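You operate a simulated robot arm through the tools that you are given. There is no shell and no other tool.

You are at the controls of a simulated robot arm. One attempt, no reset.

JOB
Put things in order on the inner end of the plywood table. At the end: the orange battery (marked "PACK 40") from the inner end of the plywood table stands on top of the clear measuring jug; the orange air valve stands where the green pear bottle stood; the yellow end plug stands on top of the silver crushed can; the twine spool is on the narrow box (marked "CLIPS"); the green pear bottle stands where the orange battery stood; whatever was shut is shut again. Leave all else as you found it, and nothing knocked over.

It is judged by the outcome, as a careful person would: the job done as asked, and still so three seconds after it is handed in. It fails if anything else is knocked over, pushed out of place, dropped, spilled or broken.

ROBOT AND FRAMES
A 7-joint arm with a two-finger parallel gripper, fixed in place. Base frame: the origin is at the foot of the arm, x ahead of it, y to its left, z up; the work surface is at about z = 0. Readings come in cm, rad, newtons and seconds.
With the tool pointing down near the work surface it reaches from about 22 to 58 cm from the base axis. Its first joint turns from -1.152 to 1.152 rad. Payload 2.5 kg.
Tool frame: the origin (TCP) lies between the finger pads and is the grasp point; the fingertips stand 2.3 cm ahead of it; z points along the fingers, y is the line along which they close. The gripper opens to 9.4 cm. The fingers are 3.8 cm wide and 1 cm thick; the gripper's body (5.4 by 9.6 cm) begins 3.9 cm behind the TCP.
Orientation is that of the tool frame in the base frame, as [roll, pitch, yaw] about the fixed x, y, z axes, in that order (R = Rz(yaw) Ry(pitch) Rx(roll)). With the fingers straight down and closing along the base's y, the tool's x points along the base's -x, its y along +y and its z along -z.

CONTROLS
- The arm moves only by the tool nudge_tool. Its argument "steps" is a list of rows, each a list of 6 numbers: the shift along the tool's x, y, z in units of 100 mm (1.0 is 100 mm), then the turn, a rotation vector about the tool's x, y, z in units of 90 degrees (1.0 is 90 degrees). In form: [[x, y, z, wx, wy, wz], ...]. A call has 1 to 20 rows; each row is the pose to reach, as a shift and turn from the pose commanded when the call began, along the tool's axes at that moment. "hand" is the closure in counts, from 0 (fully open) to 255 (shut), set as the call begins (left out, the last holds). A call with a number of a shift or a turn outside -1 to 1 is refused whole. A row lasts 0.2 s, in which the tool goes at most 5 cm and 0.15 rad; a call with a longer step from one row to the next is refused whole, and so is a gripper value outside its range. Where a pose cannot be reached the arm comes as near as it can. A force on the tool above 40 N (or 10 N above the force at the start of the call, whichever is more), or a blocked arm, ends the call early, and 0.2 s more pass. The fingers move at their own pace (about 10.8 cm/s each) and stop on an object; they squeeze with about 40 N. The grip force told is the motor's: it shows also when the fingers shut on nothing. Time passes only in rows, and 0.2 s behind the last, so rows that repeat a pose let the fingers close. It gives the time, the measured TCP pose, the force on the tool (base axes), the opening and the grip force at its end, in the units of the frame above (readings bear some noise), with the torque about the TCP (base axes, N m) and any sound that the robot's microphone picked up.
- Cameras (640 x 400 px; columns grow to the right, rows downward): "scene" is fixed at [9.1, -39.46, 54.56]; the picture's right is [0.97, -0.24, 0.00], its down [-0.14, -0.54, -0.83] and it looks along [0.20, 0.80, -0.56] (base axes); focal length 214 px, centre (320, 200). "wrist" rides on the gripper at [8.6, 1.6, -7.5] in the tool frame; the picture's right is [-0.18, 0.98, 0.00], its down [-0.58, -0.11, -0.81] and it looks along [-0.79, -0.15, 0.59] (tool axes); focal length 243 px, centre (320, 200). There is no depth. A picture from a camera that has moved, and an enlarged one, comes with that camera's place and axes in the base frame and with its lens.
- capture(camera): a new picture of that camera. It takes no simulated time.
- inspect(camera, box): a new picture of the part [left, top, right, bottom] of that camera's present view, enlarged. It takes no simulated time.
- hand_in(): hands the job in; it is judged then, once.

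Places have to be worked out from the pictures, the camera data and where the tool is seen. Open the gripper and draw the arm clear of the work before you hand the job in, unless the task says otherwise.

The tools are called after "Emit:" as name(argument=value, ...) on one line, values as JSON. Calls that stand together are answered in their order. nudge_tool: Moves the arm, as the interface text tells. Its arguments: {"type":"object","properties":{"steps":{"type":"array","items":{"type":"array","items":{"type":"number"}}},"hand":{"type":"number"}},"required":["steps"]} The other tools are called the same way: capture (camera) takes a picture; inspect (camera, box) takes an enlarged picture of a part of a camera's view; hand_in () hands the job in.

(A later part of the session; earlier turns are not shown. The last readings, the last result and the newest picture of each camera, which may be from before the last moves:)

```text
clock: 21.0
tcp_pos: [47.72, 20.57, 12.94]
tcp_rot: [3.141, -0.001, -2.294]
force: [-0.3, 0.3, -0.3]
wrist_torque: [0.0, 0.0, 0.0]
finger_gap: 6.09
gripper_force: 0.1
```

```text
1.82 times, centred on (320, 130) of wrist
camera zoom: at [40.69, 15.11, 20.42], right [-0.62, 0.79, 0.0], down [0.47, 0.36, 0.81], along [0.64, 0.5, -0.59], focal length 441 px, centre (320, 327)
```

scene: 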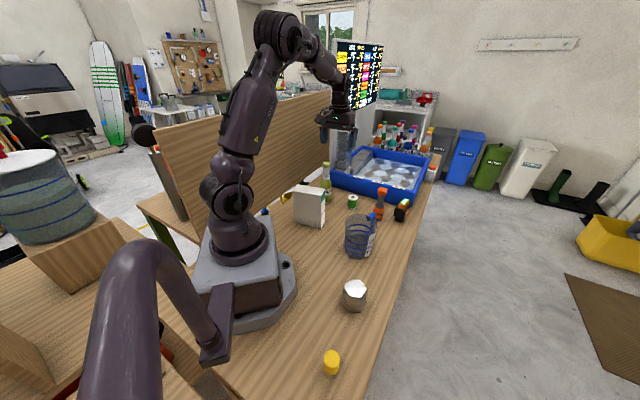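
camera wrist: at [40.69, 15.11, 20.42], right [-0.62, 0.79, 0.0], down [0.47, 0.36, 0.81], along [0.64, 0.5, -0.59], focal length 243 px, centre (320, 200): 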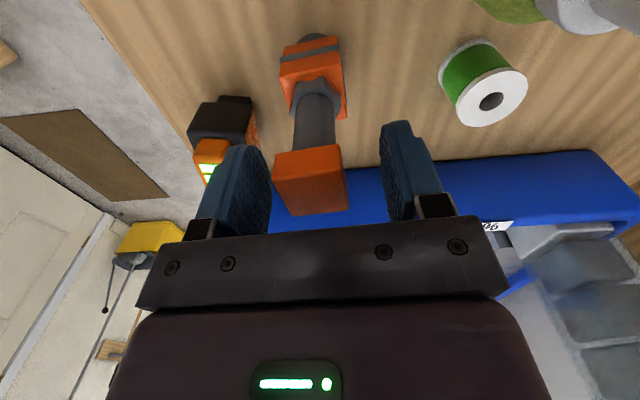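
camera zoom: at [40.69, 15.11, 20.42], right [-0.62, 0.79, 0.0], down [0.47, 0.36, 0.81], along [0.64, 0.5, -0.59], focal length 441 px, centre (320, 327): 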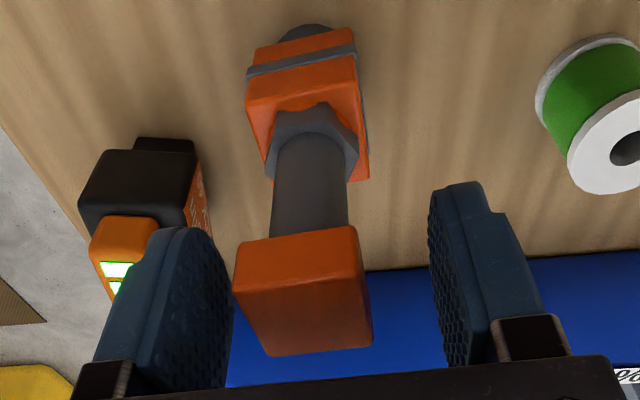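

The head is about 0.2 cm toward −y' of the tool axis; I correct that, descend to z≈11.9 and close.

Emit:
nudge_tool(steps=[[0, -0.02, 0.03, 0, 0, 0], [0, -0.02, 0.07, 0, 0, 0], [0, -0.02, 0.1, 0, 0, 0], [0, -0.02, 0.1, 0, 0, 0]])

Emit:
nudge_tool(steps=[[0, 0, 0, 0, 0, 0], [0, 0, 0, 0, 0, 0], [0, 0, 0, 0, 0, 0], [0, 0, 0, 0, 0, 0]], hand=255)

Emit:
capture(camera="wrist")

Emit:
inspect(camera="scene", box=[340, 130, 430, 240])

```text
clock: 22.0
tcp_pos: [47.94, 20.54, 11.82]
tcp_rot: [-3.141, 0.001, -2.294]
force: [0.1, 0.8, -0.4]
wrist_torque: [0.0, 0.01, 0.0]
finger_gap: 6.07
gripper_force: 0.1
```

```text
clock: 23.0
tcp_pos: [47.94, 20.6, 11.83]
tcp_rot: [3.141, 0.0, -2.294]
force: [1.0, 0.2, -0.3]
wrist_torque: [-0.01, -0.07, -0.02]
finger_gap: 2.88
gripper_force: 39.8
```

```text
taken
camera wrist: at [40.91, 15.01, 19.39], right [-0.62, 0.79, 0.0], down [0.47, 0.36, 0.81], along [0.64, 0.5, -0.59], focal length 243 px, centre (320, 200)
```

wrist: 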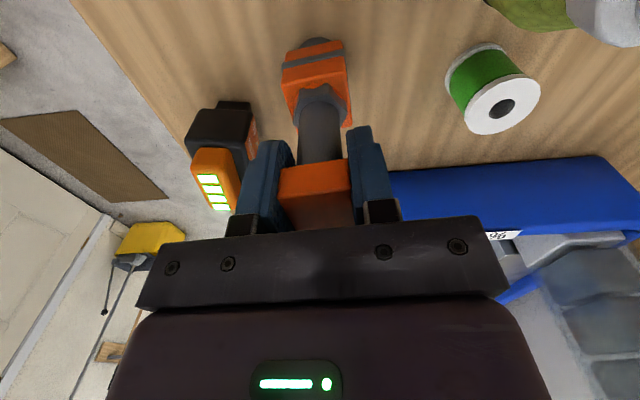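

```text
3.64 times, centred on (385, 185) of scene
camera zoom: at [9.1, -39.46, 54.56], right [0.97, -0.24, 0.0], down [-0.14, -0.54, -0.83], along [0.2, 0.8, -0.56], focal length 780 px, centre (84, 254)
```

zoom: 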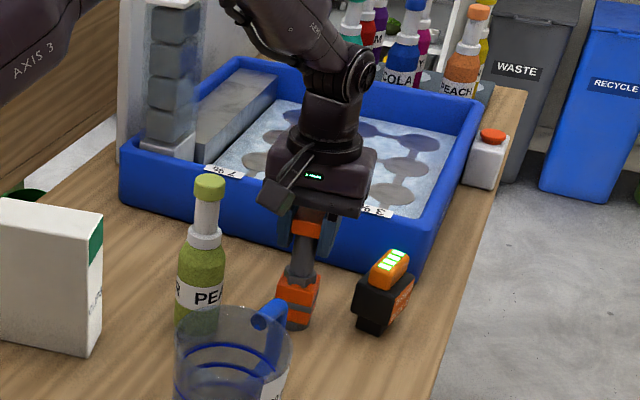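

Valve gripped (gap 2.9). Lifting 9.5 cm straight up.

Emit:
nudge_tool(steps=[[0, 0, -0.1, 0, 0, 0], [0, 0, -0.3, 0, 0, 0], [0, 0, -0.55, 0, 0, 0], [0, 0, -0.8, 0, 0, 0], [0, 0, -0.95, 0, 0, 0]])

Emit:
inspect(camera="scene", box=[320, 110, 430, 240])

```text
clock: 24.2
tcp_pos: [48.04, 20.83, 21.57]
tcp_rot: [3.14, 0.001, -2.294]
force: [-0.3, 0.0, -2.2]
wrist_torque: [0.01, 0.0, 0.03]
finger_gap: 2.88
gripper_force: 40.2
```

```text
3.08 times, centred on (375, 175) of scene
camera zoom: at [9.11, -39.46, 54.56], right [0.97, -0.24, 0.0], down [-0.14, -0.54, -0.83], along [0.2, 0.8, -0.56], focal length 660 px, centre (151, 277)
```

zoom: 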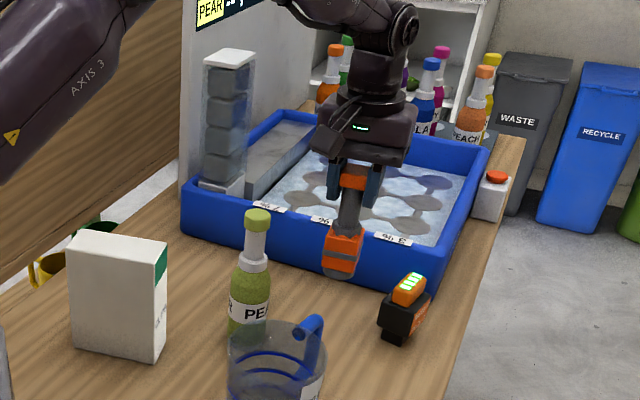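

Lifted cleanly. Carrying it along toward the bottle's former spot (30.4, 37.15) at this height.

Emit:
nudge_tool(steps=[[-0.005, 0.15, 0, 0, 0, 0], [-0.01, 0.4, 0, 0, 0, 0], [-0.02, 0.65, 0, 0, 0, 0], [-0.028, 0.8, 0, 0, 0, 0]])

Emit:
nudge_tool(steps=[[-0.005, 0.2, 0, 0, 0, 0], [-0.01, 0.45, 0, 0, 0, 0], [-0.02, 0.65, 0, 0, 0, 0], [-0.028, 0.8, 0, 0, 0, 0]])

Emit:
nudge_tool(steps=[[-0.005, 0.2, 0, 0, 0, 0], [-0.01, 0.45, 0, 0, 0, 0], [-0.02, 0.65, 0, 0, 0, 0], [-0.028, 0.77, 0, 0, 0, 0], [-0.028, 0.8, 0, 0, 0, 0]])

Emit:
capture(camera="wrist")

Emit:
inspect(camera="scene", box=[270, 90, 410, 240])

```text
clock: 25.2
tcp_pos: [42.07, 26.34, 21.35]
tcp_rot: [3.142, -0.001, -2.293]
force: [-0.4, 0.0, -2.0]
wrist_torque: [-0.01, -0.01, -0.01]
finger_gap: 2.89
gripper_force: 40.2
```

```text
clock: 26.2
tcp_pos: [36.27, 31.66, 21.47]
tcp_rot: [3.141, 0.001, -2.294]
force: [-0.9, 0.3, -3.5]
wrist_torque: [0.0, -0.03, -0.01]
finger_gap: 2.91
gripper_force: 39.9
```

```text
clock: 27.4
tcp_pos: [30.58, 36.88, 21.31]
tcp_rot: [-3.141, -0.001, -2.294]
force: [0.0, 0.1, -2.5]
wrist_torque: [0.0, 0.0, -0.02]
finger_gap: 2.87
gripper_force: 39.7
```

```text
taken
camera wrist: at [23.5, 31.41, 28.79], right [-0.62, 0.79, 0.0], down [0.47, 0.36, 0.81], along [0.64, 0.5, -0.59], focal length 243 px, centre (320, 200)
```

wrist: 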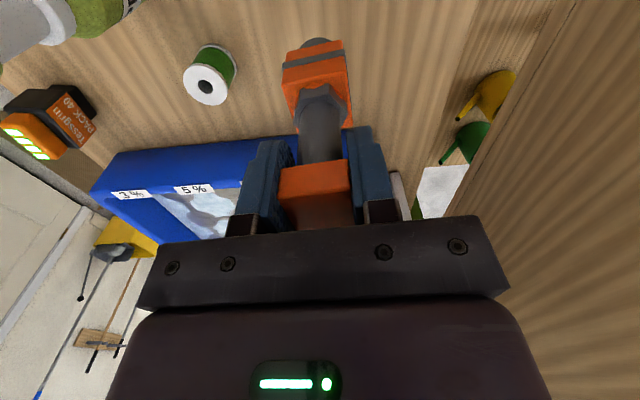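

```text
2.67 times, centred on (340, 165) of scene
camera zoom: at [9.1, -39.46, 54.56], right [0.97, -0.24, 0.0], down [-0.14, -0.54, -0.83], along [0.2, 0.8, -0.56], focal length 572 px, centre (267, 293)
```

zoom: 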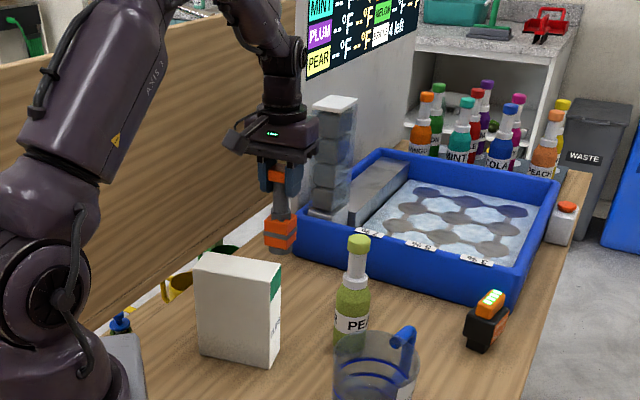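

Positioned over the bottle's spot (the background matches the bottle-lift view). Lowering 9.1 cm, then checking.

Emit:
nudge_tool(steps=[[-0.01, 0.015, 0.2, 0, 0, 0], [-0.01, 0.015, 0.45, 0, 0, 0], [-0.01, 0.015, 0.7, 0, 0, 0], [-0.01, 0.015, 0.84, 0, 0, 0], [-0.01, 0.015, 0.89, 0, 0, 0], [-0.01, 0.015, 0.91, 0, 0, 0], [-0.01, 0.015, 0.91, 0, 0, 0]])

Emit:
inspect(camera="scene", box=[290, 130, 370, 230])

```text
clock: 29.0
tcp_pos: [30.63, 37.09, 12.19]
tcp_rot: [-3.141, 0.001, -2.293]
force: [0.7, 0.3, -2.8]
wrist_torque: [-0.02, -0.02, 0.02]
finger_gap: 2.87
gripper_force: 39.6
```

```text
4.00 times, centred on (330, 180) of scene
camera zoom: at [9.1, -39.46, 54.56], right [0.97, -0.24, 0.0], down [-0.14, -0.54, -0.83], along [0.2, 0.8, -0.56], focal length 858 px, centre (280, 280)
```

zoom: 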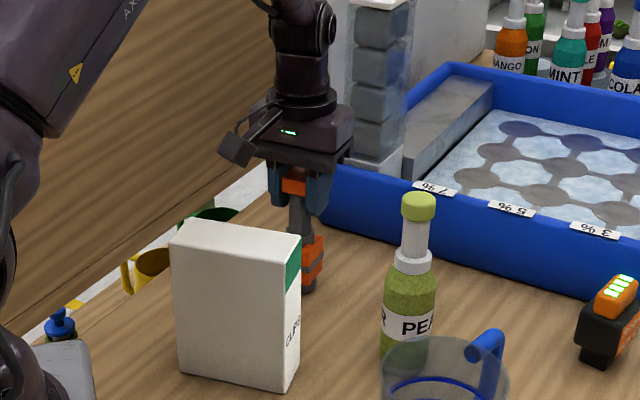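

Still hanging (−2.8 N). Small downward steps until contact.

Emit:
nudge_tool(steps=[[0, 0, 0.01, 0, 0, 0], [0, 0, 0.015, 0, 0, 0]])

Emit:
nudge_tool(steps=[[0, 0, 0.005, 0, 0, 0], [0, 0, 0.01, 0, 0, 0]])

```text
clock: 29.6
tcp_pos: [30.57, 36.98, 12.01]
tcp_rot: [3.142, 0.002, -2.294]
force: [0.2, 0.0, -2.9]
wrist_torque: [-0.06, -0.03, 0.02]
finger_gap: 2.88
gripper_force: 40.1
```

```text
clock: 30.2
tcp_pos: [30.61, 37.07, 12.01]
tcp_rot: [3.141, 0.001, -2.295]
force: [0.2, 0.0, -2.5]
wrist_torque: [0.0, 0.02, 0.03]
finger_gap: 2.91
gripper_force: 40.0
```

Emit:
nudge_tool(steps=[[0, 0, 0.005, 0, 0, 0], [0, 0, 0.005, 0, 0, 0]])

Emit:
nudge_tool(steps=[[0, 0, 0.005, 0, 0, 0], [0, 0, 0.005, 0, 0, 0]])

```text
clock: 30.8
tcp_pos: [30.56, 37.01, 11.97]
tcp_rot: [-3.141, -0.001, -2.293]
force: [0.1, -0.1, -2.1]
wrist_torque: [-0.02, 0.01, -0.01]
finger_gap: 2.88
gripper_force: 39.6
```

```text
clock: 31.4
tcp_pos: [30.56, 37.05, 12.04]
tcp_rot: [-3.141, 0.0, -2.293]
force: [0.9, 0.4, -2.2]
wrist_torque: [-0.03, 0.01, -0.01]
finger_gap: 2.9
gripper_force: 39.9
```

Still −2.2 N, so not quite seated; I go another 0.05–0.1 cm.

Emit:
nudge_tool(steps=[[0, 0, 0.005, 0, 0, 0], [0, 0, 0.008, 0, 0, 0], [0, 0, 0.008, 0, 0, 0]])

```text
clock: 32.2
tcp_pos: [30.58, 37.13, 11.97]
tcp_rot: [-3.14, 0.0, -2.295]
force: [0.2, 0.8, -1.5]
wrist_torque: [-0.01, 0.0, 0.01]
finger_gap: 2.88
gripper_force: 40.5
```

Force is easing toward zero (−1.5 N). One more tiny step.

Emit:
nudge_tool(steps=[[0, 0, 0.005, 0, 0, 0], [0, 0, 0.005, 0, 0, 0]])

```text
clock: 32.8
tcp_pos: [30.57, 37.08, 11.98]
tcp_rot: [-3.141, 0.001, -2.292]
force: [-0.2, 1.3, -2.6]
wrist_torque: [0.03, -0.02, 0.0]
finger_gap: 2.89
gripper_force: 39.9
```

Measured z is 11.98 versus 11.83 when gripped on the table, so about 0.15 cm remains. Lowering 0.1 more.

Emit:
nudge_tool(steps=[[0, 0, 0.005, 0, 0, 0], [0, 0, 0.01, 0, 0, 0], [0, 0, 0.01, 0, 0, 0]])

```text
clock: 33.6
tcp_pos: [30.47, 37.11, 11.82]
tcp_rot: [-3.141, 0.004, -2.293]
force: [-2.7, -6.1, 18.8]
wrist_torque: [-0.56, 0.49, 0.04]
finger_gap: 2.91
gripper_force: 39.8
```

Contact (19 N). Easing up 0.07 cm, then releasing.

Emit:
nudge_tool(steps=[[0, 0, -0.007, 0, 0, 0], [0, 0, -0.007, 0, 0, 0]])

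```text
clock: 34.2
tcp_pos: [30.56, 37.1, 11.83]
tcp_rot: [3.141, 0.001, -2.292]
force: [1.1, -2.3, 16.1]
wrist_torque: [-0.2, 0.1, 0.03]
finger_gap: 2.9
gripper_force: 40.1
```

Still 16 N of push; easing another 0.06 cm.

Emit:
nudge_tool(steps=[[0, 0, -0.006, 0, 0, 0], [0, 0, -0.006, 0, 0, 0]])

```text
clock: 34.8
tcp_pos: [30.6, 37.15, 11.92]
tcp_rot: [-3.141, 0.003, -2.294]
force: [4.3, 1.6, 7.2]
wrist_torque: [0.3, -0.26, -0.04]
finger_gap: 2.9
gripper_force: 40.3
```

Emit:
nudge_tool(steps=[[0, 0, -0.004, 0, 0, 0], [0, 0, -0.004, 0, 0, 0]])

```text
clock: 35.4
tcp_pos: [30.55, 37.17, 11.82]
tcp_rot: [-3.141, 0.0, -2.294]
force: [1.5, 3.3, 4.1]
wrist_torque: [0.39, -0.11, 0.02]
finger_gap: 2.88
gripper_force: 40.0
```

Only ~4 N remains, the valve is resting on the table. I open the fingers part-way (about 6 cm) and check.

Emit:
nudge_tool(steps=[[0, 0, 0, 0, 0, 0], [0, 0, 0, 0, 0, 0], [0, 0, 0, 0, 0, 0]], hand=90)

Emit:
capture(camera="wrist")

```text
clock: 36.2
tcp_pos: [30.59, 36.98, 11.78]
tcp_rot: [3.142, 0.0, -2.293]
force: [-0.1, -0.2, -1.5]
wrist_torque: [0.03, 0.0, -0.03]
finger_gap: 6.08
gripper_force: 0.1
```

```text
taken
camera wrist: at [23.55, 31.58, 19.38], right [-0.62, 0.79, 0.0], down [0.47, 0.36, 0.81], along [0.64, 0.5, -0.59], focal length 243 px, centre (320, 200)
```

wrist: 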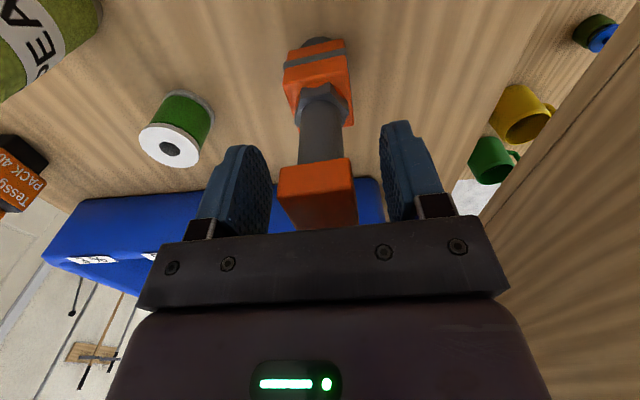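

The valve stands upright on the bottle's old spot. Retreating straight up.

Emit:
nudge_tool(steps=[[0, 0, -0.1, 0, 0, 0], [0, 0, -0.3, 0, 0, 0], [0, 0, -0.6, 0, 0, 0], [0, 0, -1.0, 0, 0, 0]])

Emit:
capture(camera="wrist")

Emit:
inspect(camera="scene", box=[270, 90, 410, 240])

```text
clock: 37.2
tcp_pos: [30.53, 37.09, 22.04]
tcp_rot: [-3.141, 0.0, -2.295]
force: [-0.7, 0.3, -0.3]
wrist_torque: [-0.03, 0.01, -0.03]
finger_gap: 6.1
gripper_force: 0.1
```

```text
taken
camera wrist: at [23.54, 31.6, 29.44], right [-0.62, 0.79, 0.0], down [0.47, 0.36, 0.81], along [0.64, 0.5, -0.59], focal length 243 px, centre (320, 200)
```

wrist: 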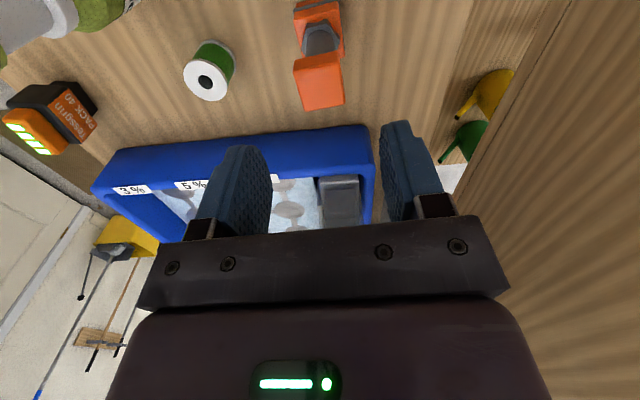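

```text
2.67 times, centred on (340, 165) of scene
camera zoom: at [9.1, -39.46, 54.56], right [0.97, -0.24, 0.0], down [-0.14, -0.54, -0.83], along [0.2, 0.8, -0.56], focal length 572 px, centre (267, 293)
```

zoom: 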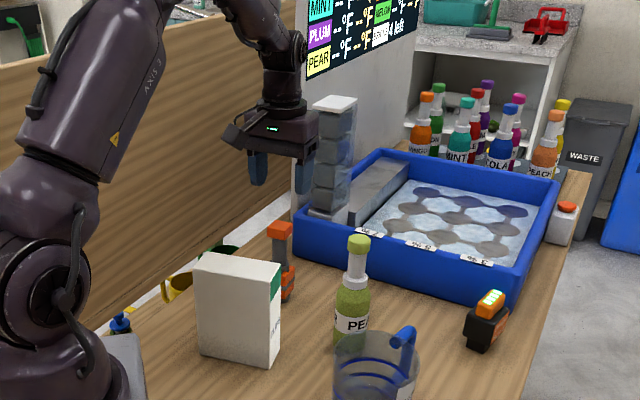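

Valve is placed well. Now heading to the battery: rise to z≈25 and traverse along the far side, clear of the bottle.

Emit:
nudge_tool(steps=[[0.01, -0.15, -0.15, 0, 0, 0], [0.03, -0.45, -0.3, 0, 0, 0], [0.06, -0.75, -0.3, 0, 0, 0], [0.09, -0.95, -0.3, 0, 0, 0]], hand=60)

Emit:
nudge_tool(steps=[[0.02, -0.25, 0, 0, 0, 0.03], [0.05, -0.5, 0, 0, 0, 0.08], [0.07, -0.75, 0, 0, 0, 0.12], [0.09, -0.95, 0, 0, 0, 0.162]])

Emit:
capture(camera="wrist")

```text
clock: 38.2
tcp_pos: [37.21, 30.21, 24.82]
tcp_rot: [3.141, 0.0, -2.294]
force: [-1.0, 0.0, 0.8]
wrist_torque: [0.0, 0.02, -0.01]
finger_gap: 7.19
gripper_force: 0.2
```

```text
clock: 39.2
tcp_pos: [43.68, 22.93, 25.03]
tcp_rot: [-3.141, 0.002, -2.547]
force: [-0.4, 0.9, -0.4]
wrist_torque: [-0.03, -0.04, 0.03]
finger_gap: 7.19
gripper_force: 0.0
```

```text
taken
camera wrist: at [35.55, 19.37, 32.49], right [-0.4, 0.92, 0.0], down [0.54, 0.23, 0.81], along [0.74, 0.32, -0.59], focal length 243 px, centre (320, 200)
```

wrist: 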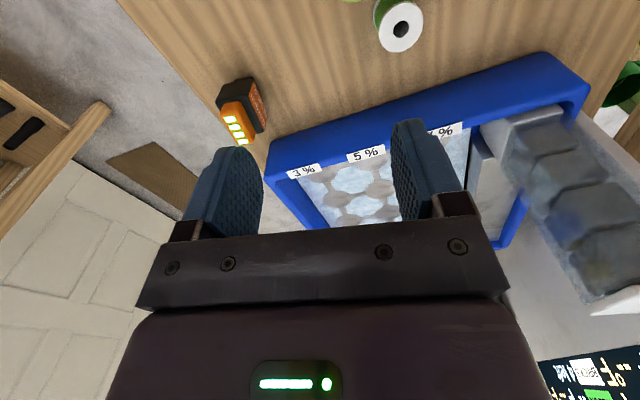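

Zooming in on the battery from here to refine its position and orientation.

Emit:
inspect(camera="wrist", box=[200, 60, 290, 160])

```text
4.00 times, centred on (245, 110) of wrist
camera zoom: at [35.55, 19.37, 32.49], right [-0.4, 0.92, 0.0], down [0.54, 0.23, 0.81], along [0.74, 0.32, -0.59], focal length 970 px, centre (620, 560)
```

zoom: 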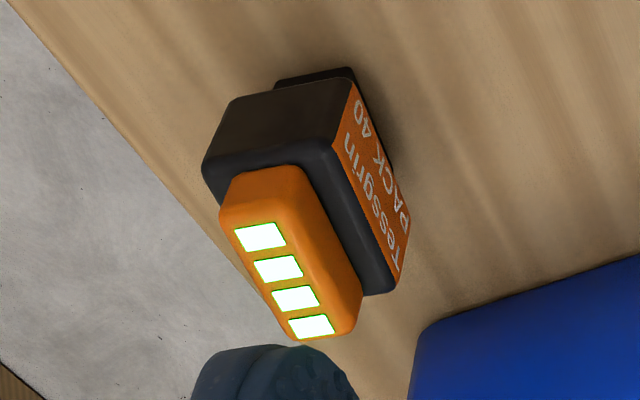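

Battery: top centre ≈(56.4,17.65), long axis at ~34.5°, matching the tool yaw. I move in closer and lower first, to (50,18.5,18), no tilt.

Emit:
nudge_tool(steps=[[-0.07, -0.18, 0.1, 0, 0, 0], [-0.14, -0.37, 0.3, 0, 0, 0], [-0.21, -0.55, 0.5, 0, 0, 0], [-0.275, -0.717, 0.7, 0, 0, 0]])

Emit:
capture(camera="wrist")

```text
clock: 40.2
tcp_pos: [49.95, 18.53, 17.61]
tcp_rot: [-3.141, 0.002, -2.549]
force: [0.4, -0.6, -0.2]
wrist_torque: [0.01, -0.02, 0.04]
finger_gap: 7.16
gripper_force: 0.1
```

```text
taken
camera wrist: at [41.86, 14.89, 25.11], right [-0.4, 0.92, 0.0], down [0.54, 0.23, 0.81], along [0.74, 0.32, -0.59], focal length 243 px, centre (320, 200)
```

wrist: 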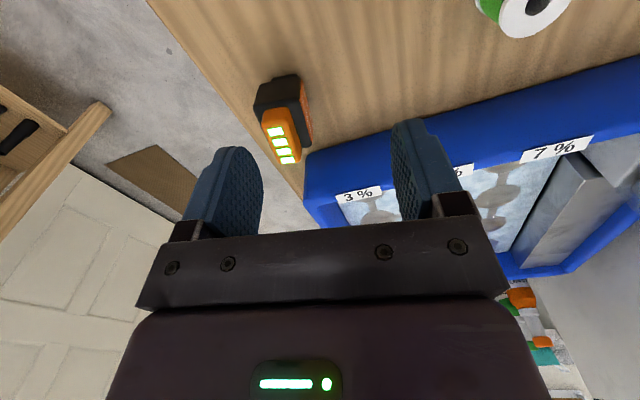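

LEDs now triangulate to (56.36,17.7), consistent. Moving above it to z≈13 with a 15° outward tilt for reach.

Emit:
nudge_tool(steps=[[-0.12, -0.106, 0.1, 0, -0.042, 0], [-0.24, -0.213, 0.2, 0, -0.083, 0], [-0.36, -0.32, 0.33, 0, -0.125, 0], [-0.485, -0.426, 0.46, 0, -0.1667, 0], [-0.485, -0.426, 0.46, 0, -0.1667, 0]])

Emit:
capture(camera="wrist")

Emit:
inspect(camera="scene", box=[340, 120, 450, 240])

```text
clock: 41.4
tcp_pos: [56.35, 17.94, 13.09]
tcp_rot: [3.141, 0.263, -2.548]
force: [0.2, 0.4, -0.4]
wrist_torque: [0.01, 0.01, -0.01]
finger_gap: 7.21
gripper_force: 0.0
```

```text
taken
camera wrist: at [46.79, 13.38, 18.16], right [-0.4, 0.91, 0.05], down [0.35, 0.11, 0.93], along [0.84, 0.39, -0.37], focal length 243 px, centre (320, 200)
```

wrist: 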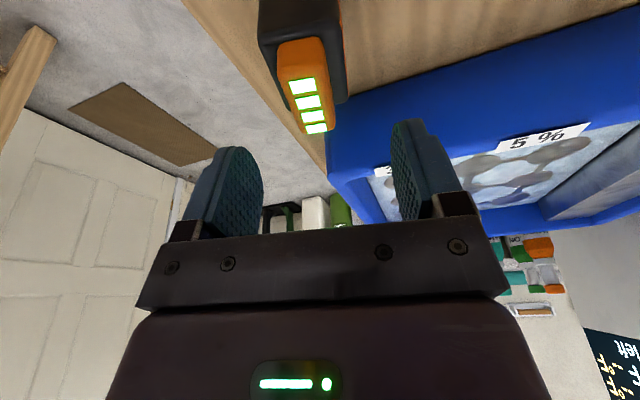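

```text
3.33 times, centred on (395, 180) of scene
camera zoom: at [9.1, -39.46, 54.56], right [0.97, -0.24, 0.0], down [-0.14, -0.54, -0.83], along [0.2, 0.8, -0.56], focal length 715 px, centre (70, 267)
```

zoom: 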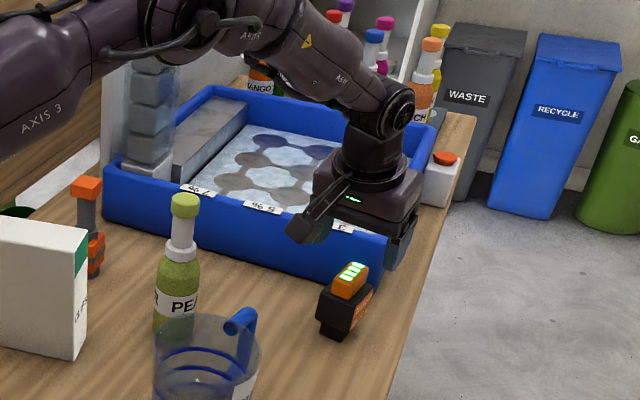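

Reach is fine with tilt. LED centre is ~0.25 cm to −y' of the axis; I correct and descend vertically to TCP z≈6, fingers straddling the body.

Emit:
nudge_tool(steps=[[0.01, -0.025, 0.0, 0, 0, 0], [0.05, -0.025, 0.15, 0, 0, 0], [0.1, -0.025, 0.35, 0, 0, 0], [0.15, -0.025, 0.53, 0, 0, 0], [0.18, -0.025, 0.63, 0, 0, 0], [0.195, -0.025, 0.686, 0, 0, 0], [0.195, -0.025, 0.686, 0, 0, 0]])

Emit:
capture(camera="wrist")

Emit:
inspect(camera="scene", box=[340, 140, 440, 250])

```text
clock: 43.0
tcp_pos: [56.26, 17.74, 6.08]
tcp_rot: [3.141, 0.262, -2.547]
force: [-0.3, -0.2, -1.4]
wrist_torque: [0.02, -0.01, 0.03]
finger_gap: 7.19
gripper_force: 0.0
```

```text
taken
camera wrist: at [46.65, 13.2, 11.14], right [-0.4, 0.91, 0.05], down [0.35, 0.11, 0.93], along [0.84, 0.39, -0.37], focal length 243 px, centre (320, 200)
```

wrist: 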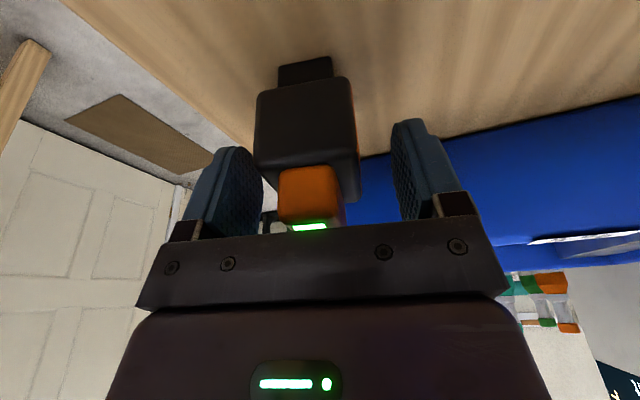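

```text
3.64 times, centred on (390, 195) of scene
camera zoom: at [9.1, -39.46, 54.56], right [0.97, -0.24, 0.0], down [-0.14, -0.54, -0.83], along [0.2, 0.8, -0.56], focal length 780 px, centre (66, 218)
```

zoom: 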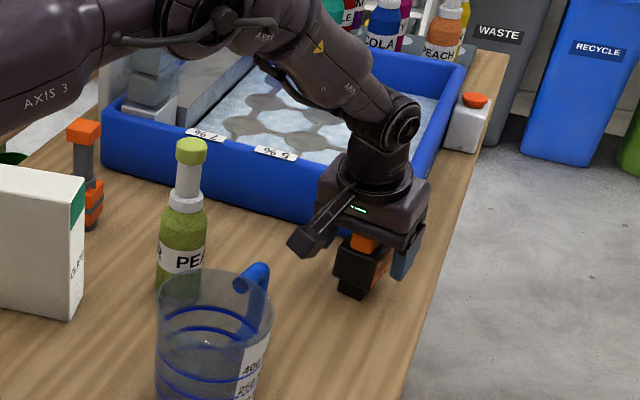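

The battery is centred between the pads with the palm clear of its top. Closing.

Emit:
nudge_tool(steps=[[0.005, 0, 0.019, 0, 0, 0], [0.005, 0, 0.019, 0, 0, 0]])

Emit:
nudge_tool(steps=[[0, 0, 0, 0, 0, 0], [0, 0, 0, 0, 0, 0], [0, 0, 0, 0, 0, 0], [0, 0, 0, 0, 0, 0]], hand=255)

Emit:
capture(camera="wrist")

```text
clock: 43.6
tcp_pos: [56.23, 17.76, 6.04]
tcp_rot: [-3.141, 0.261, -2.548]
force: [-0.4, 0.6, -0.8]
wrist_torque: [0.03, 0.02, -0.04]
finger_gap: 7.19
gripper_force: 0.0
```

```text
clock: 44.6
tcp_pos: [56.19, 17.79, 5.96]
tcp_rot: [-3.141, 0.262, -2.549]
force: [0.6, -0.9, -0.5]
wrist_torque: [-0.02, -0.01, -0.01]
finger_gap: 4.37
gripper_force: 40.7
```

```text
taken
camera wrist: at [46.64, 13.21, 10.98], right [-0.4, 0.91, 0.05], down [0.35, 0.11, 0.93], along [0.84, 0.39, -0.37], focal length 243 px, centre (320, 200)
```

wrist: 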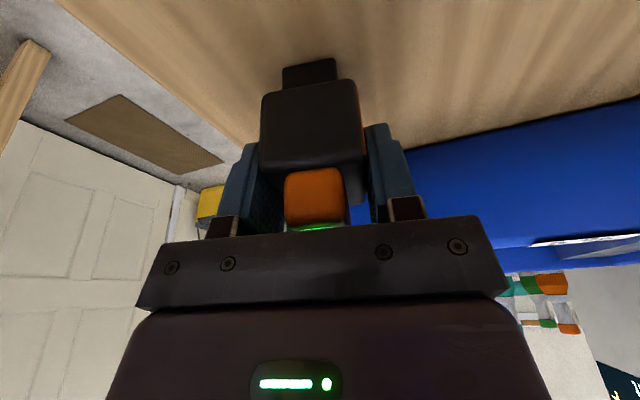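

Gripped (gap 4.37). Lifting vertically 5 cm, then checking.

Emit:
nudge_tool(steps=[[-0.015, 0, -0.055, 0, 0, 0], [-0.045, 0, -0.17, 0, 0, 0], [-0.09, 0, -0.33, 0, 0, 0], [-0.13, 0, -0.483, 0, 0, 0]])

Emit:
inspect(camera="scene", box=[340, 120, 440, 250])

Emit:
capture(camera="wrist")

```text
clock: 45.6
tcp_pos: [56.3, 17.68, 11.09]
tcp_rot: [-3.141, 0.26, -2.547]
force: [-0.2, -0.1, -3.1]
wrist_torque: [0.02, 0.02, 0.0]
finger_gap: 4.38
gripper_force: 40.1
```

```text
3.08 times, centred on (390, 185) of scene
camera zoom: at [9.11, -39.46, 54.56], right [0.97, -0.24, 0.0], down [-0.14, -0.54, -0.83], along [0.2, 0.8, -0.56], focal length 660 px, centre (105, 246)
```

zoom: 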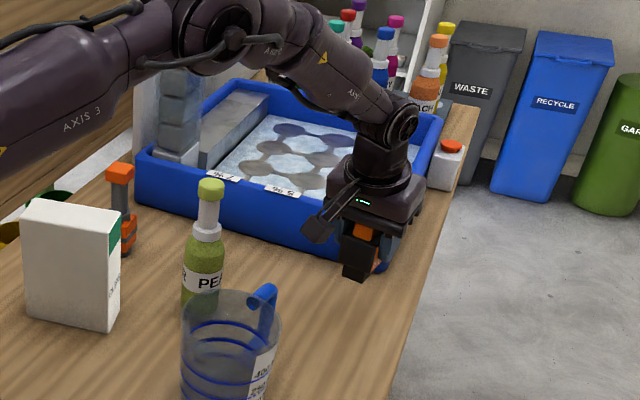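

```text
taken
camera wrist: at [46.81, 13.22, 16.02], right [-0.4, 0.91, 0.05], down [0.35, 0.11, 0.93], along [0.84, 0.39, -0.37], focal length 243 px, centre (320, 200)
```

wrist: 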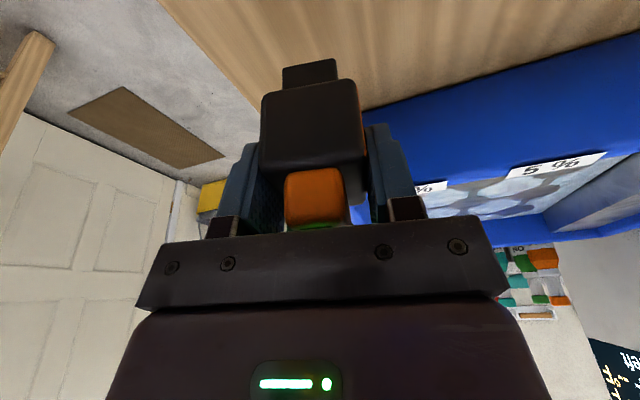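

Battery is held securely (~3 N). Carrying it up and inward toward the jug in three stages, keeping its base above 12 cm when near the jug.

Emit:
nudge_tool(steps=[[0.08, 0.015, -0.15, 0, 0, 0], [0.22, 0.04, -0.33, 0, 0, 0], [0.38, 0.07, -0.51, 0, 0, 0], [0.54, 0.1, -0.68, 0, 0, 0], [0.645, 0.12, -0.795, 0, 0, 0]])

Emit:
nudge_tool(steps=[[0.15, 0.024, -0.1, 0, 0, 0], [0.35, 0.058, -0.245, 0, 0, 0], [0.55, 0.09, -0.385, 0, 0, 0], [0.723, 0.12, -0.506, 0, 0, 0]])

Emit:
capture(camera="wrist")

Emit:
inspect(camera="scene", box=[300, 120, 430, 270])

```text
clock: 46.8
tcp_pos: [48.67, 13.96, 16.99]
tcp_rot: [-3.14, 0.262, -2.548]
force: [0.1, 0.2, -2.9]
wrist_torque: [0.01, 0.0, 0.06]
finger_gap: 4.36
gripper_force: 39.8
```

```text
clock: 47.8
tcp_pos: [41.26, 10.24, 19.93]
tcp_rot: [3.142, 0.262, -2.549]
force: [0.1, -0.4, -2.8]
wrist_torque: [0.0, 0.01, 0.01]
finger_gap: 4.37
gripper_force: 39.7
```

```text
taken
camera wrist: at [31.67, 5.84, 24.89], right [-0.4, 0.91, 0.05], down [0.35, 0.11, 0.93], along [0.84, 0.39, -0.37], focal length 243 px, centre (320, 200)
```

wrist: 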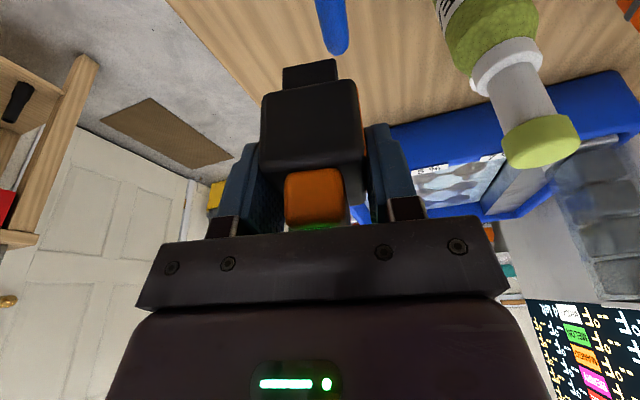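

```text
2.67 times, centred on (365, 195) of scene
camera zoom: at [9.11, -39.46, 54.56], right [0.97, -0.24, 0.0], down [-0.14, -0.54, -0.83], along [0.2, 0.8, -0.56], focal length 572 px, centre (200, 213)
```

zoom: 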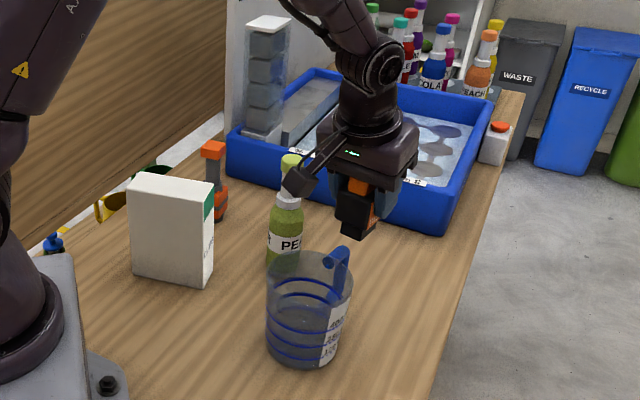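

Jug rim centre re-measured ≈(33.6,6.6). Moving the battery over it with its base at z≈14.

Emit:
nudge_tool(steps=[[0.16, 0.025, -0.043, 0, 0, 0], [0.36, 0.056, -0.097, 0, 0, 0], [0.56, 0.087, -0.15, 0, 0, 0], [0.73, 0.113, -0.197, 0, 0, 0], [0.798, 0.124, -0.215, 0, 0, 0], [0.798, 0.124, -0.215, 0, 0, 0]])

Emit:
capture(camera="wrist")

Emit:
inspect(camera="scene", box=[300, 120, 430, 270])

```text
clock: 49.2
tcp_pos: [33.78, 6.91, 19.94]
tcp_rot: [3.141, 0.261, -2.549]
force: [0.3, 0.2, -2.8]
wrist_torque: [-0.04, 0.0, 0.0]
finger_gap: 4.36
gripper_force: 40.1
```

```text
taken
camera wrist: at [24.29, 2.43, 24.92], right [-0.4, 0.91, 0.05], down [0.35, 0.11, 0.93], along [0.84, 0.39, -0.37], focal length 243 px, centre (320, 200)
```

wrist: 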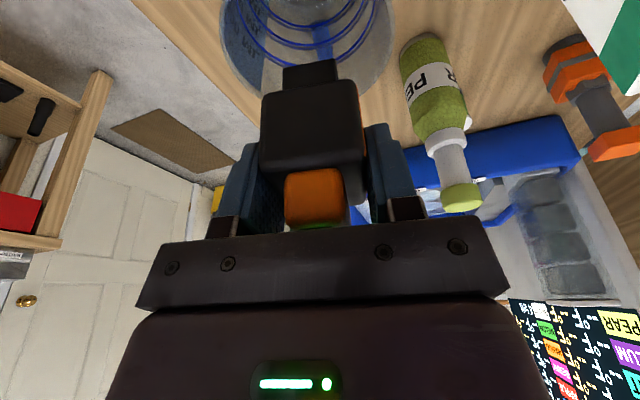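

```text
2.67 times, centred on (365, 195) of scene
camera zoom: at [9.1, -39.46, 54.56], right [0.97, -0.24, 0.0], down [-0.14, -0.54, -0.83], along [0.2, 0.8, -0.56], focal length 572 px, centre (200, 213)
```

zoom: 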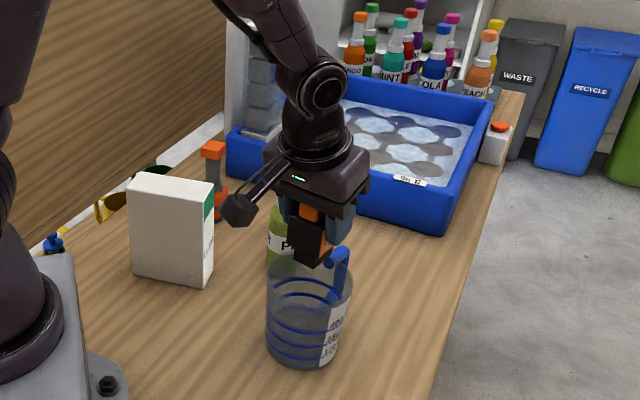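

Over the jug now. Zooming on the jug mouth to see whether there's a lid and how the battery sits relative to the rim.

Emit:
inspect(camera="wrist", box=[200, 0, 420, 120])

Emit:
inspect(camera="scene", box=[335, 185, 405, 265])

```text
2.91 times, centred on (310, 60) of wrist
camera zoom: at [24.29, 2.43, 24.92], right [-0.4, 0.91, 0.05], down [0.35, 0.11, 0.93], along [0.84, 0.39, -0.37], focal length 706 px, centre (349, 607)
```

zoom: 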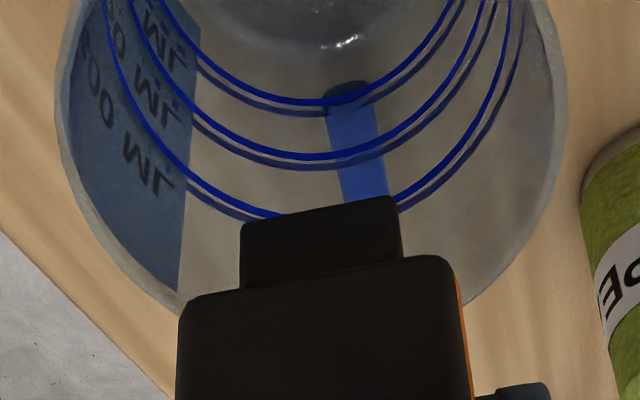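

```text
5.00 times, centred on (370, 225) of scene
camera zoom: at [9.1, -39.46, 54.56], right [0.97, -0.24, 0.0], down [-0.14, -0.54, -0.83], along [0.2, 0.8, -0.56], focal length 1072 px, centre (70, 75)
```

zoom: 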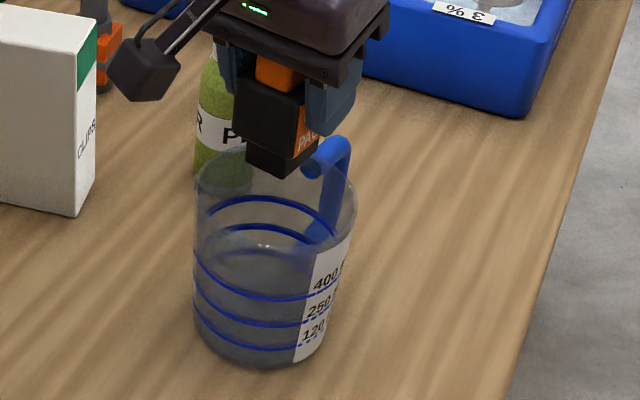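

Can't tell by eye whether the top is closed, so I lower gently and feel for contact: first 2 cm (battery base to z≈12).

Emit:
nudge_tool(steps=[[0.013, 0, 0.048, 0, 0, 0], [0.033, 0, 0.12, 0, 0, 0], [0.047, 0, 0.174, 0, 0, 0], [0.052, 0, 0.193, 0, 0, 0]])

Emit:
nudge_tool(steps=[[0.004, 0, 0.014, 0, 0, 0], [0.008, 0, 0.029, 0, 0, 0], [0.012, 0, 0.043, 0, 0, 0], [0.012, 0, 0.043, 0, 0, 0]])

Emit:
inspect(camera="scene", box=[335, 185, 405, 265])

```text
clock: 50.2
tcp_pos: [33.74, 6.84, 17.95]
tcp_rot: [-3.14, 0.261, -2.548]
force: [-0.7, -0.4, -3.5]
wrist_torque: [0.04, 0.03, -0.01]
finger_gap: 4.38
gripper_force: 40.2
```

```text
clock: 51.2
tcp_pos: [33.78, 6.85, 17.42]
tcp_rot: [3.14, 0.262, -2.548]
force: [0.9, -0.7, -3.2]
wrist_torque: [0.01, -0.01, -0.01]
finger_gap: 4.38
gripper_force: 40.0
```

```text
5.00 times, centred on (370, 225) of scene
camera zoom: at [9.11, -39.46, 54.56], right [0.97, -0.24, 0.0], down [-0.14, -0.54, -0.83], along [0.2, 0.8, -0.56], focal length 1072 px, centre (70, 75)
```

zoom: 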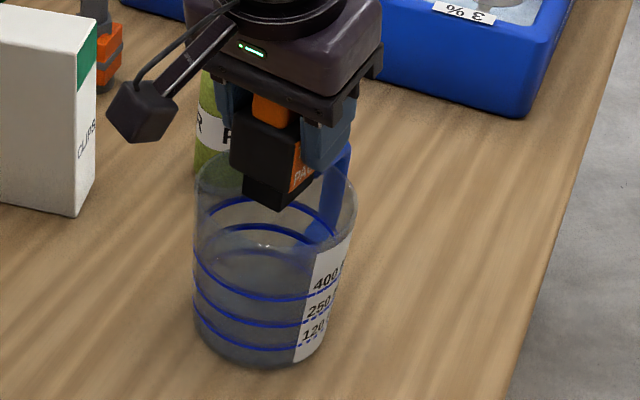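

No contact yet; battery base is about level with the rim. Continuing down in ~0.15 cm steps.

Emit:
nudge_tool(steps=[[0.004, 0, 0.0145, 0, 0, 0], [0.004, 0, 0.0145, 0, 0, 0]])

Emit:
nudge_tool(steps=[[0.004, 0, 0.0145, 0, 0, 0], [0.004, 0, 0.0145, 0, 0, 0]])

Emit:
nudge_tool(steps=[[0.004, 0, 0.0145, 0, 0, 0], [0.004, 0, 0.0145, 0, 0, 0]])

```text
clock: 51.8
tcp_pos: [33.77, 6.78, 17.4]
tcp_rot: [-3.138, 0.265, -2.548]
force: [-6.6, -1.0, 25.0]
wrist_torque: [-0.13, 0.58, -0.03]
finger_gap: 4.36
gripper_force: 40.3
```

```text
clock: 52.4
tcp_pos: [33.95, 6.83, 17.32]
tcp_rot: [-3.138, 0.267, -2.547]
force: [-1.5, -2.1, 28.7]
wrist_torque: [-0.02, -0.1, 0.01]
finger_gap: 4.4
gripper_force: 39.7
```

```text
clock: 53.0
tcp_pos: [33.95, 6.91, 17.25]
tcp_rot: [-3.138, 0.267, -2.545]
force: [-0.3, 1.8, 38.3]
wrist_torque: [0.18, -0.04, 0.01]
finger_gap: 4.38
gripper_force: 39.4
```

Contact at the rim plane — the jug top is closed and holds the battery. I pressed a bit more than intended (38 N); easing back up 0.3 cm.

Emit:
nudge_tool(steps=[[-0.004, 0, -0.0145, 0, 0, 0], [-0.008, 0, -0.029, 0, 0, 0], [-0.008, 0, -0.029, 0, 0, 0]])

Emit:
inspect(camera="scene", box=[335, 185, 405, 265])

```text
clock: 53.8
tcp_pos: [33.69, 6.75, 17.19]
tcp_rot: [3.141, 0.257, -2.549]
force: [1.9, 0.7, 2.4]
wrist_torque: [0.0, -0.22, 0.02]
finger_gap: 4.39
gripper_force: 40.1
```

```text
5.00 times, centred on (370, 225) of scene
camera zoom: at [9.1, -39.46, 54.56], right [0.97, -0.24, 0.0], down [-0.14, -0.54, -0.83], along [0.2, 0.8, -0.56], focal length 1072 px, centre (70, 75)
```

zoom: 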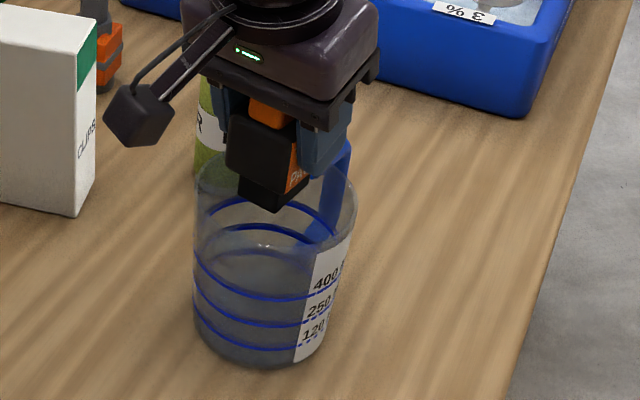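

Now only ~2 N: battery resting on the jug, centred within a few mm. Opening the fingers.

Emit:
nudge_tool(steps=[[0, 0, 0, 0, 0, 0], [0, 0, 0, 0, 0, 0], [0, 0, 0, 0, 0, 0]], hand=60)

Emit:
capture(camera="wrist")

Emit:
inspect(camera="scene", box=[335, 185, 405, 265])

```text
clock: 54.6
tcp_pos: [33.66, 6.82, 17.43]
tcp_rot: [3.141, 0.262, -2.549]
force: [-0.2, -0.5, -0.3]
wrist_torque: [0.02, -0.03, 0.0]
finger_gap: 7.18
gripper_force: 0.0
```

```text
taken
camera wrist: at [24.18, 2.32, 22.32], right [-0.4, 0.91, 0.05], down [0.35, 0.11, 0.93], along [0.84, 0.39, -0.37], focal length 243 px, centre (320, 200)
```

wrist: 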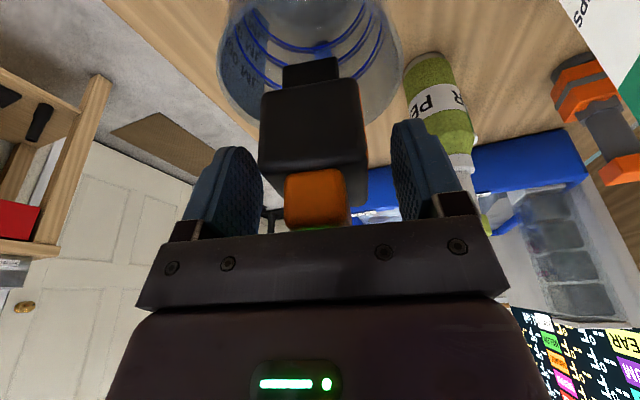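

```text
5.00 times, centred on (370, 225) of scene
camera zoom: at [9.1, -39.46, 54.56], right [0.97, -0.24, 0.0], down [-0.14, -0.54, -0.83], along [0.2, 0.8, -0.56], focal length 1072 px, centre (70, 75)
```

zoom: 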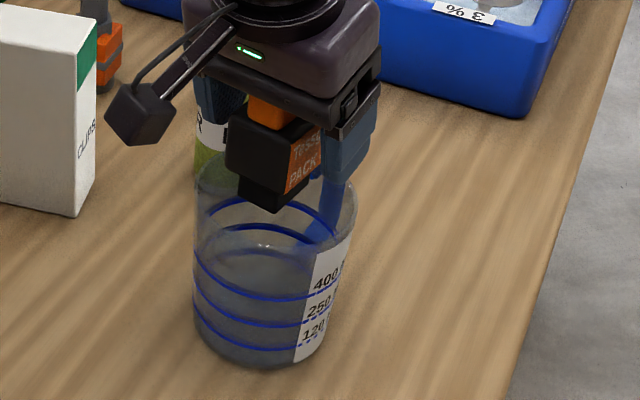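

The battery stands on the jug on its own. Retreating vertically 9 cm.

Emit:
nudge_tool(steps=[[-0.026, 0, -0.097, 0, 0, 0], [-0.08, 0, -0.29, 0, 0, 0], [-0.16, 0, -0.58, 0, 0, 0], [-0.234, 0, -0.869, 0, 0, 0]])

Emit:
capture(camera="wrist")

Emit:
inspect(camera="scene", box=[280, 130, 430, 270])

```text
clock: 55.6
tcp_pos: [33.61, 6.92, 26.51]
tcp_rot: [3.141, 0.26, -2.549]
force: [-0.3, 0.1, -0.6]
wrist_torque: [0.04, 0.02, 0.0]
finger_gap: 7.17
gripper_force: 0.2
```

```text
taken
camera wrist: at [24.03, 2.41, 31.48], right [-0.4, 0.91, 0.05], down [0.35, 0.11, 0.93], along [0.84, 0.39, -0.37], focal length 243 px, centre (320, 200)
```

wrist: 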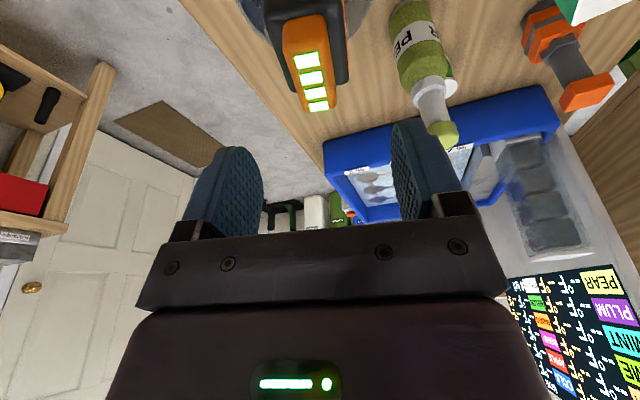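

```text
2.86 times, centred on (355, 200) of scene
camera zoom: at [9.11, -39.46, 54.56], right [0.97, -0.24, 0.0], down [-0.14, -0.54, -0.83], along [0.2, 0.8, -0.56], focal length 613 px, centre (220, 200)
```

zoom: 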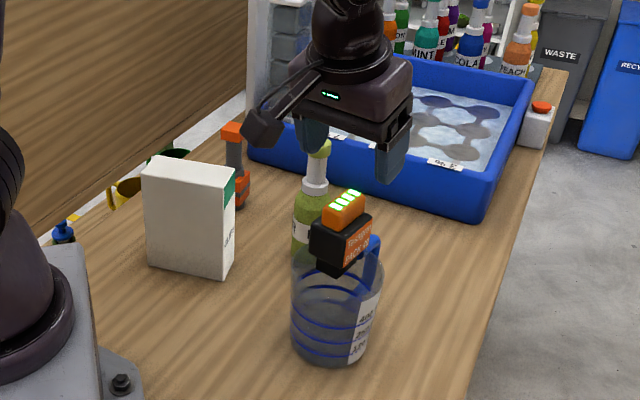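

Battery stands well on the jug. Now the bottle: moving back over it (≈(36.55,21.4)) keeping high and the 15° tilt, which I'll need for the far placement.

Emit:
nudge_tool(steps=[[-0.12, 0.16, 0.02, 0, 0, 0], [-0.3, 0.38, 0.08, 0, 0, 0], [-0.48, 0.6, 0.15, 0, 0, 0], [-0.6, 0.75, 0.2, 0, 0, 0]], hand=20)

Emit:
capture(camera="wrist")

```text
clock: 56.6
tcp_pos: [34.71, 16.52, 26.13]
tcp_rot: [-3.141, 0.261, -2.548]
force: [-0.8, -0.3, 0.6]
wrist_torque: [0.02, 0.02, 0.02]
finger_gap: 8.67
gripper_force: 0.0
```

```text
taken
camera wrist: at [25.19, 12.07, 31.06], right [-0.4, 0.91, 0.05], down [0.35, 0.11, 0.93], along [0.84, 0.39, -0.37], focal length 243 px, centre (320, 200)
```

wrist: 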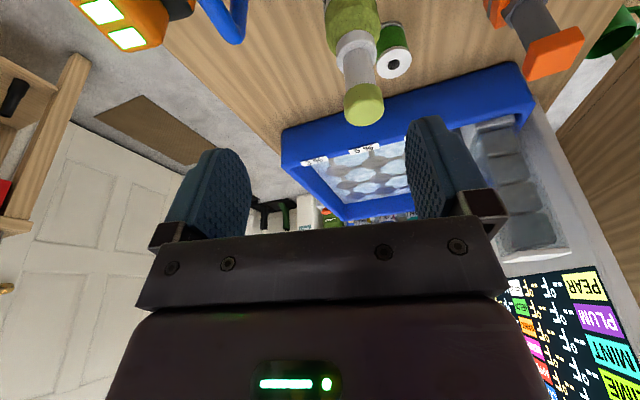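

Emit:
inspect(camera="wrist", box=[310, 0, 430, 135])

```text
2.96 times, centred on (370, 68) of wrist
camera zoom: at [25.19, 12.07, 31.06], right [-0.4, 0.91, 0.05], down [0.35, 0.11, 0.93], along [0.84, 0.39, -0.37], focal length 719 px, centre (172, 593)
```

zoom: 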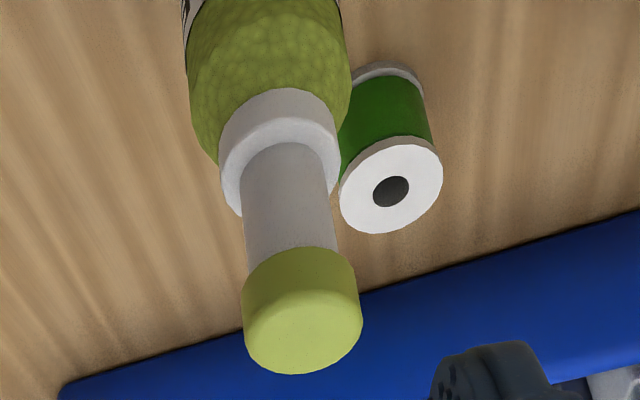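

Cap re-measured at (36.6,21.3). Moving directly above at z≈23.5.

Emit:
nudge_tool(steps=[[-0.12, 0.1, 0.1, 0, 0, 0], [-0.24, 0.2, 0.22, 0, 0, 0], [-0.341, 0.295, 0.361, 0, 0, 0], [-0.341, 0.295, 0.361, 0, 0, 0]])

Emit:
capture(camera="wrist")

```text
clock: 57.6
tcp_pos: [36.6, 21.52, 23.41]
tcp_rot: [3.141, 0.26, -2.549]
force: [1.0, 0.4, 0.9]
wrist_torque: [0.0, 0.02, -0.01]
finger_gap: 8.68
gripper_force: 0.1
```

```text
taken
camera wrist: at [27.1, 17.02, 28.3], right [-0.4, 0.91, 0.05], down [0.35, 0.11, 0.93], along [0.84, 0.39, -0.37], focal length 243 px, centre (320, 200)
```

wrist: 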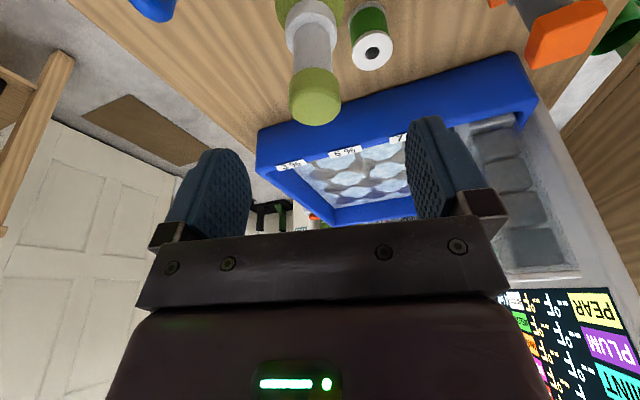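

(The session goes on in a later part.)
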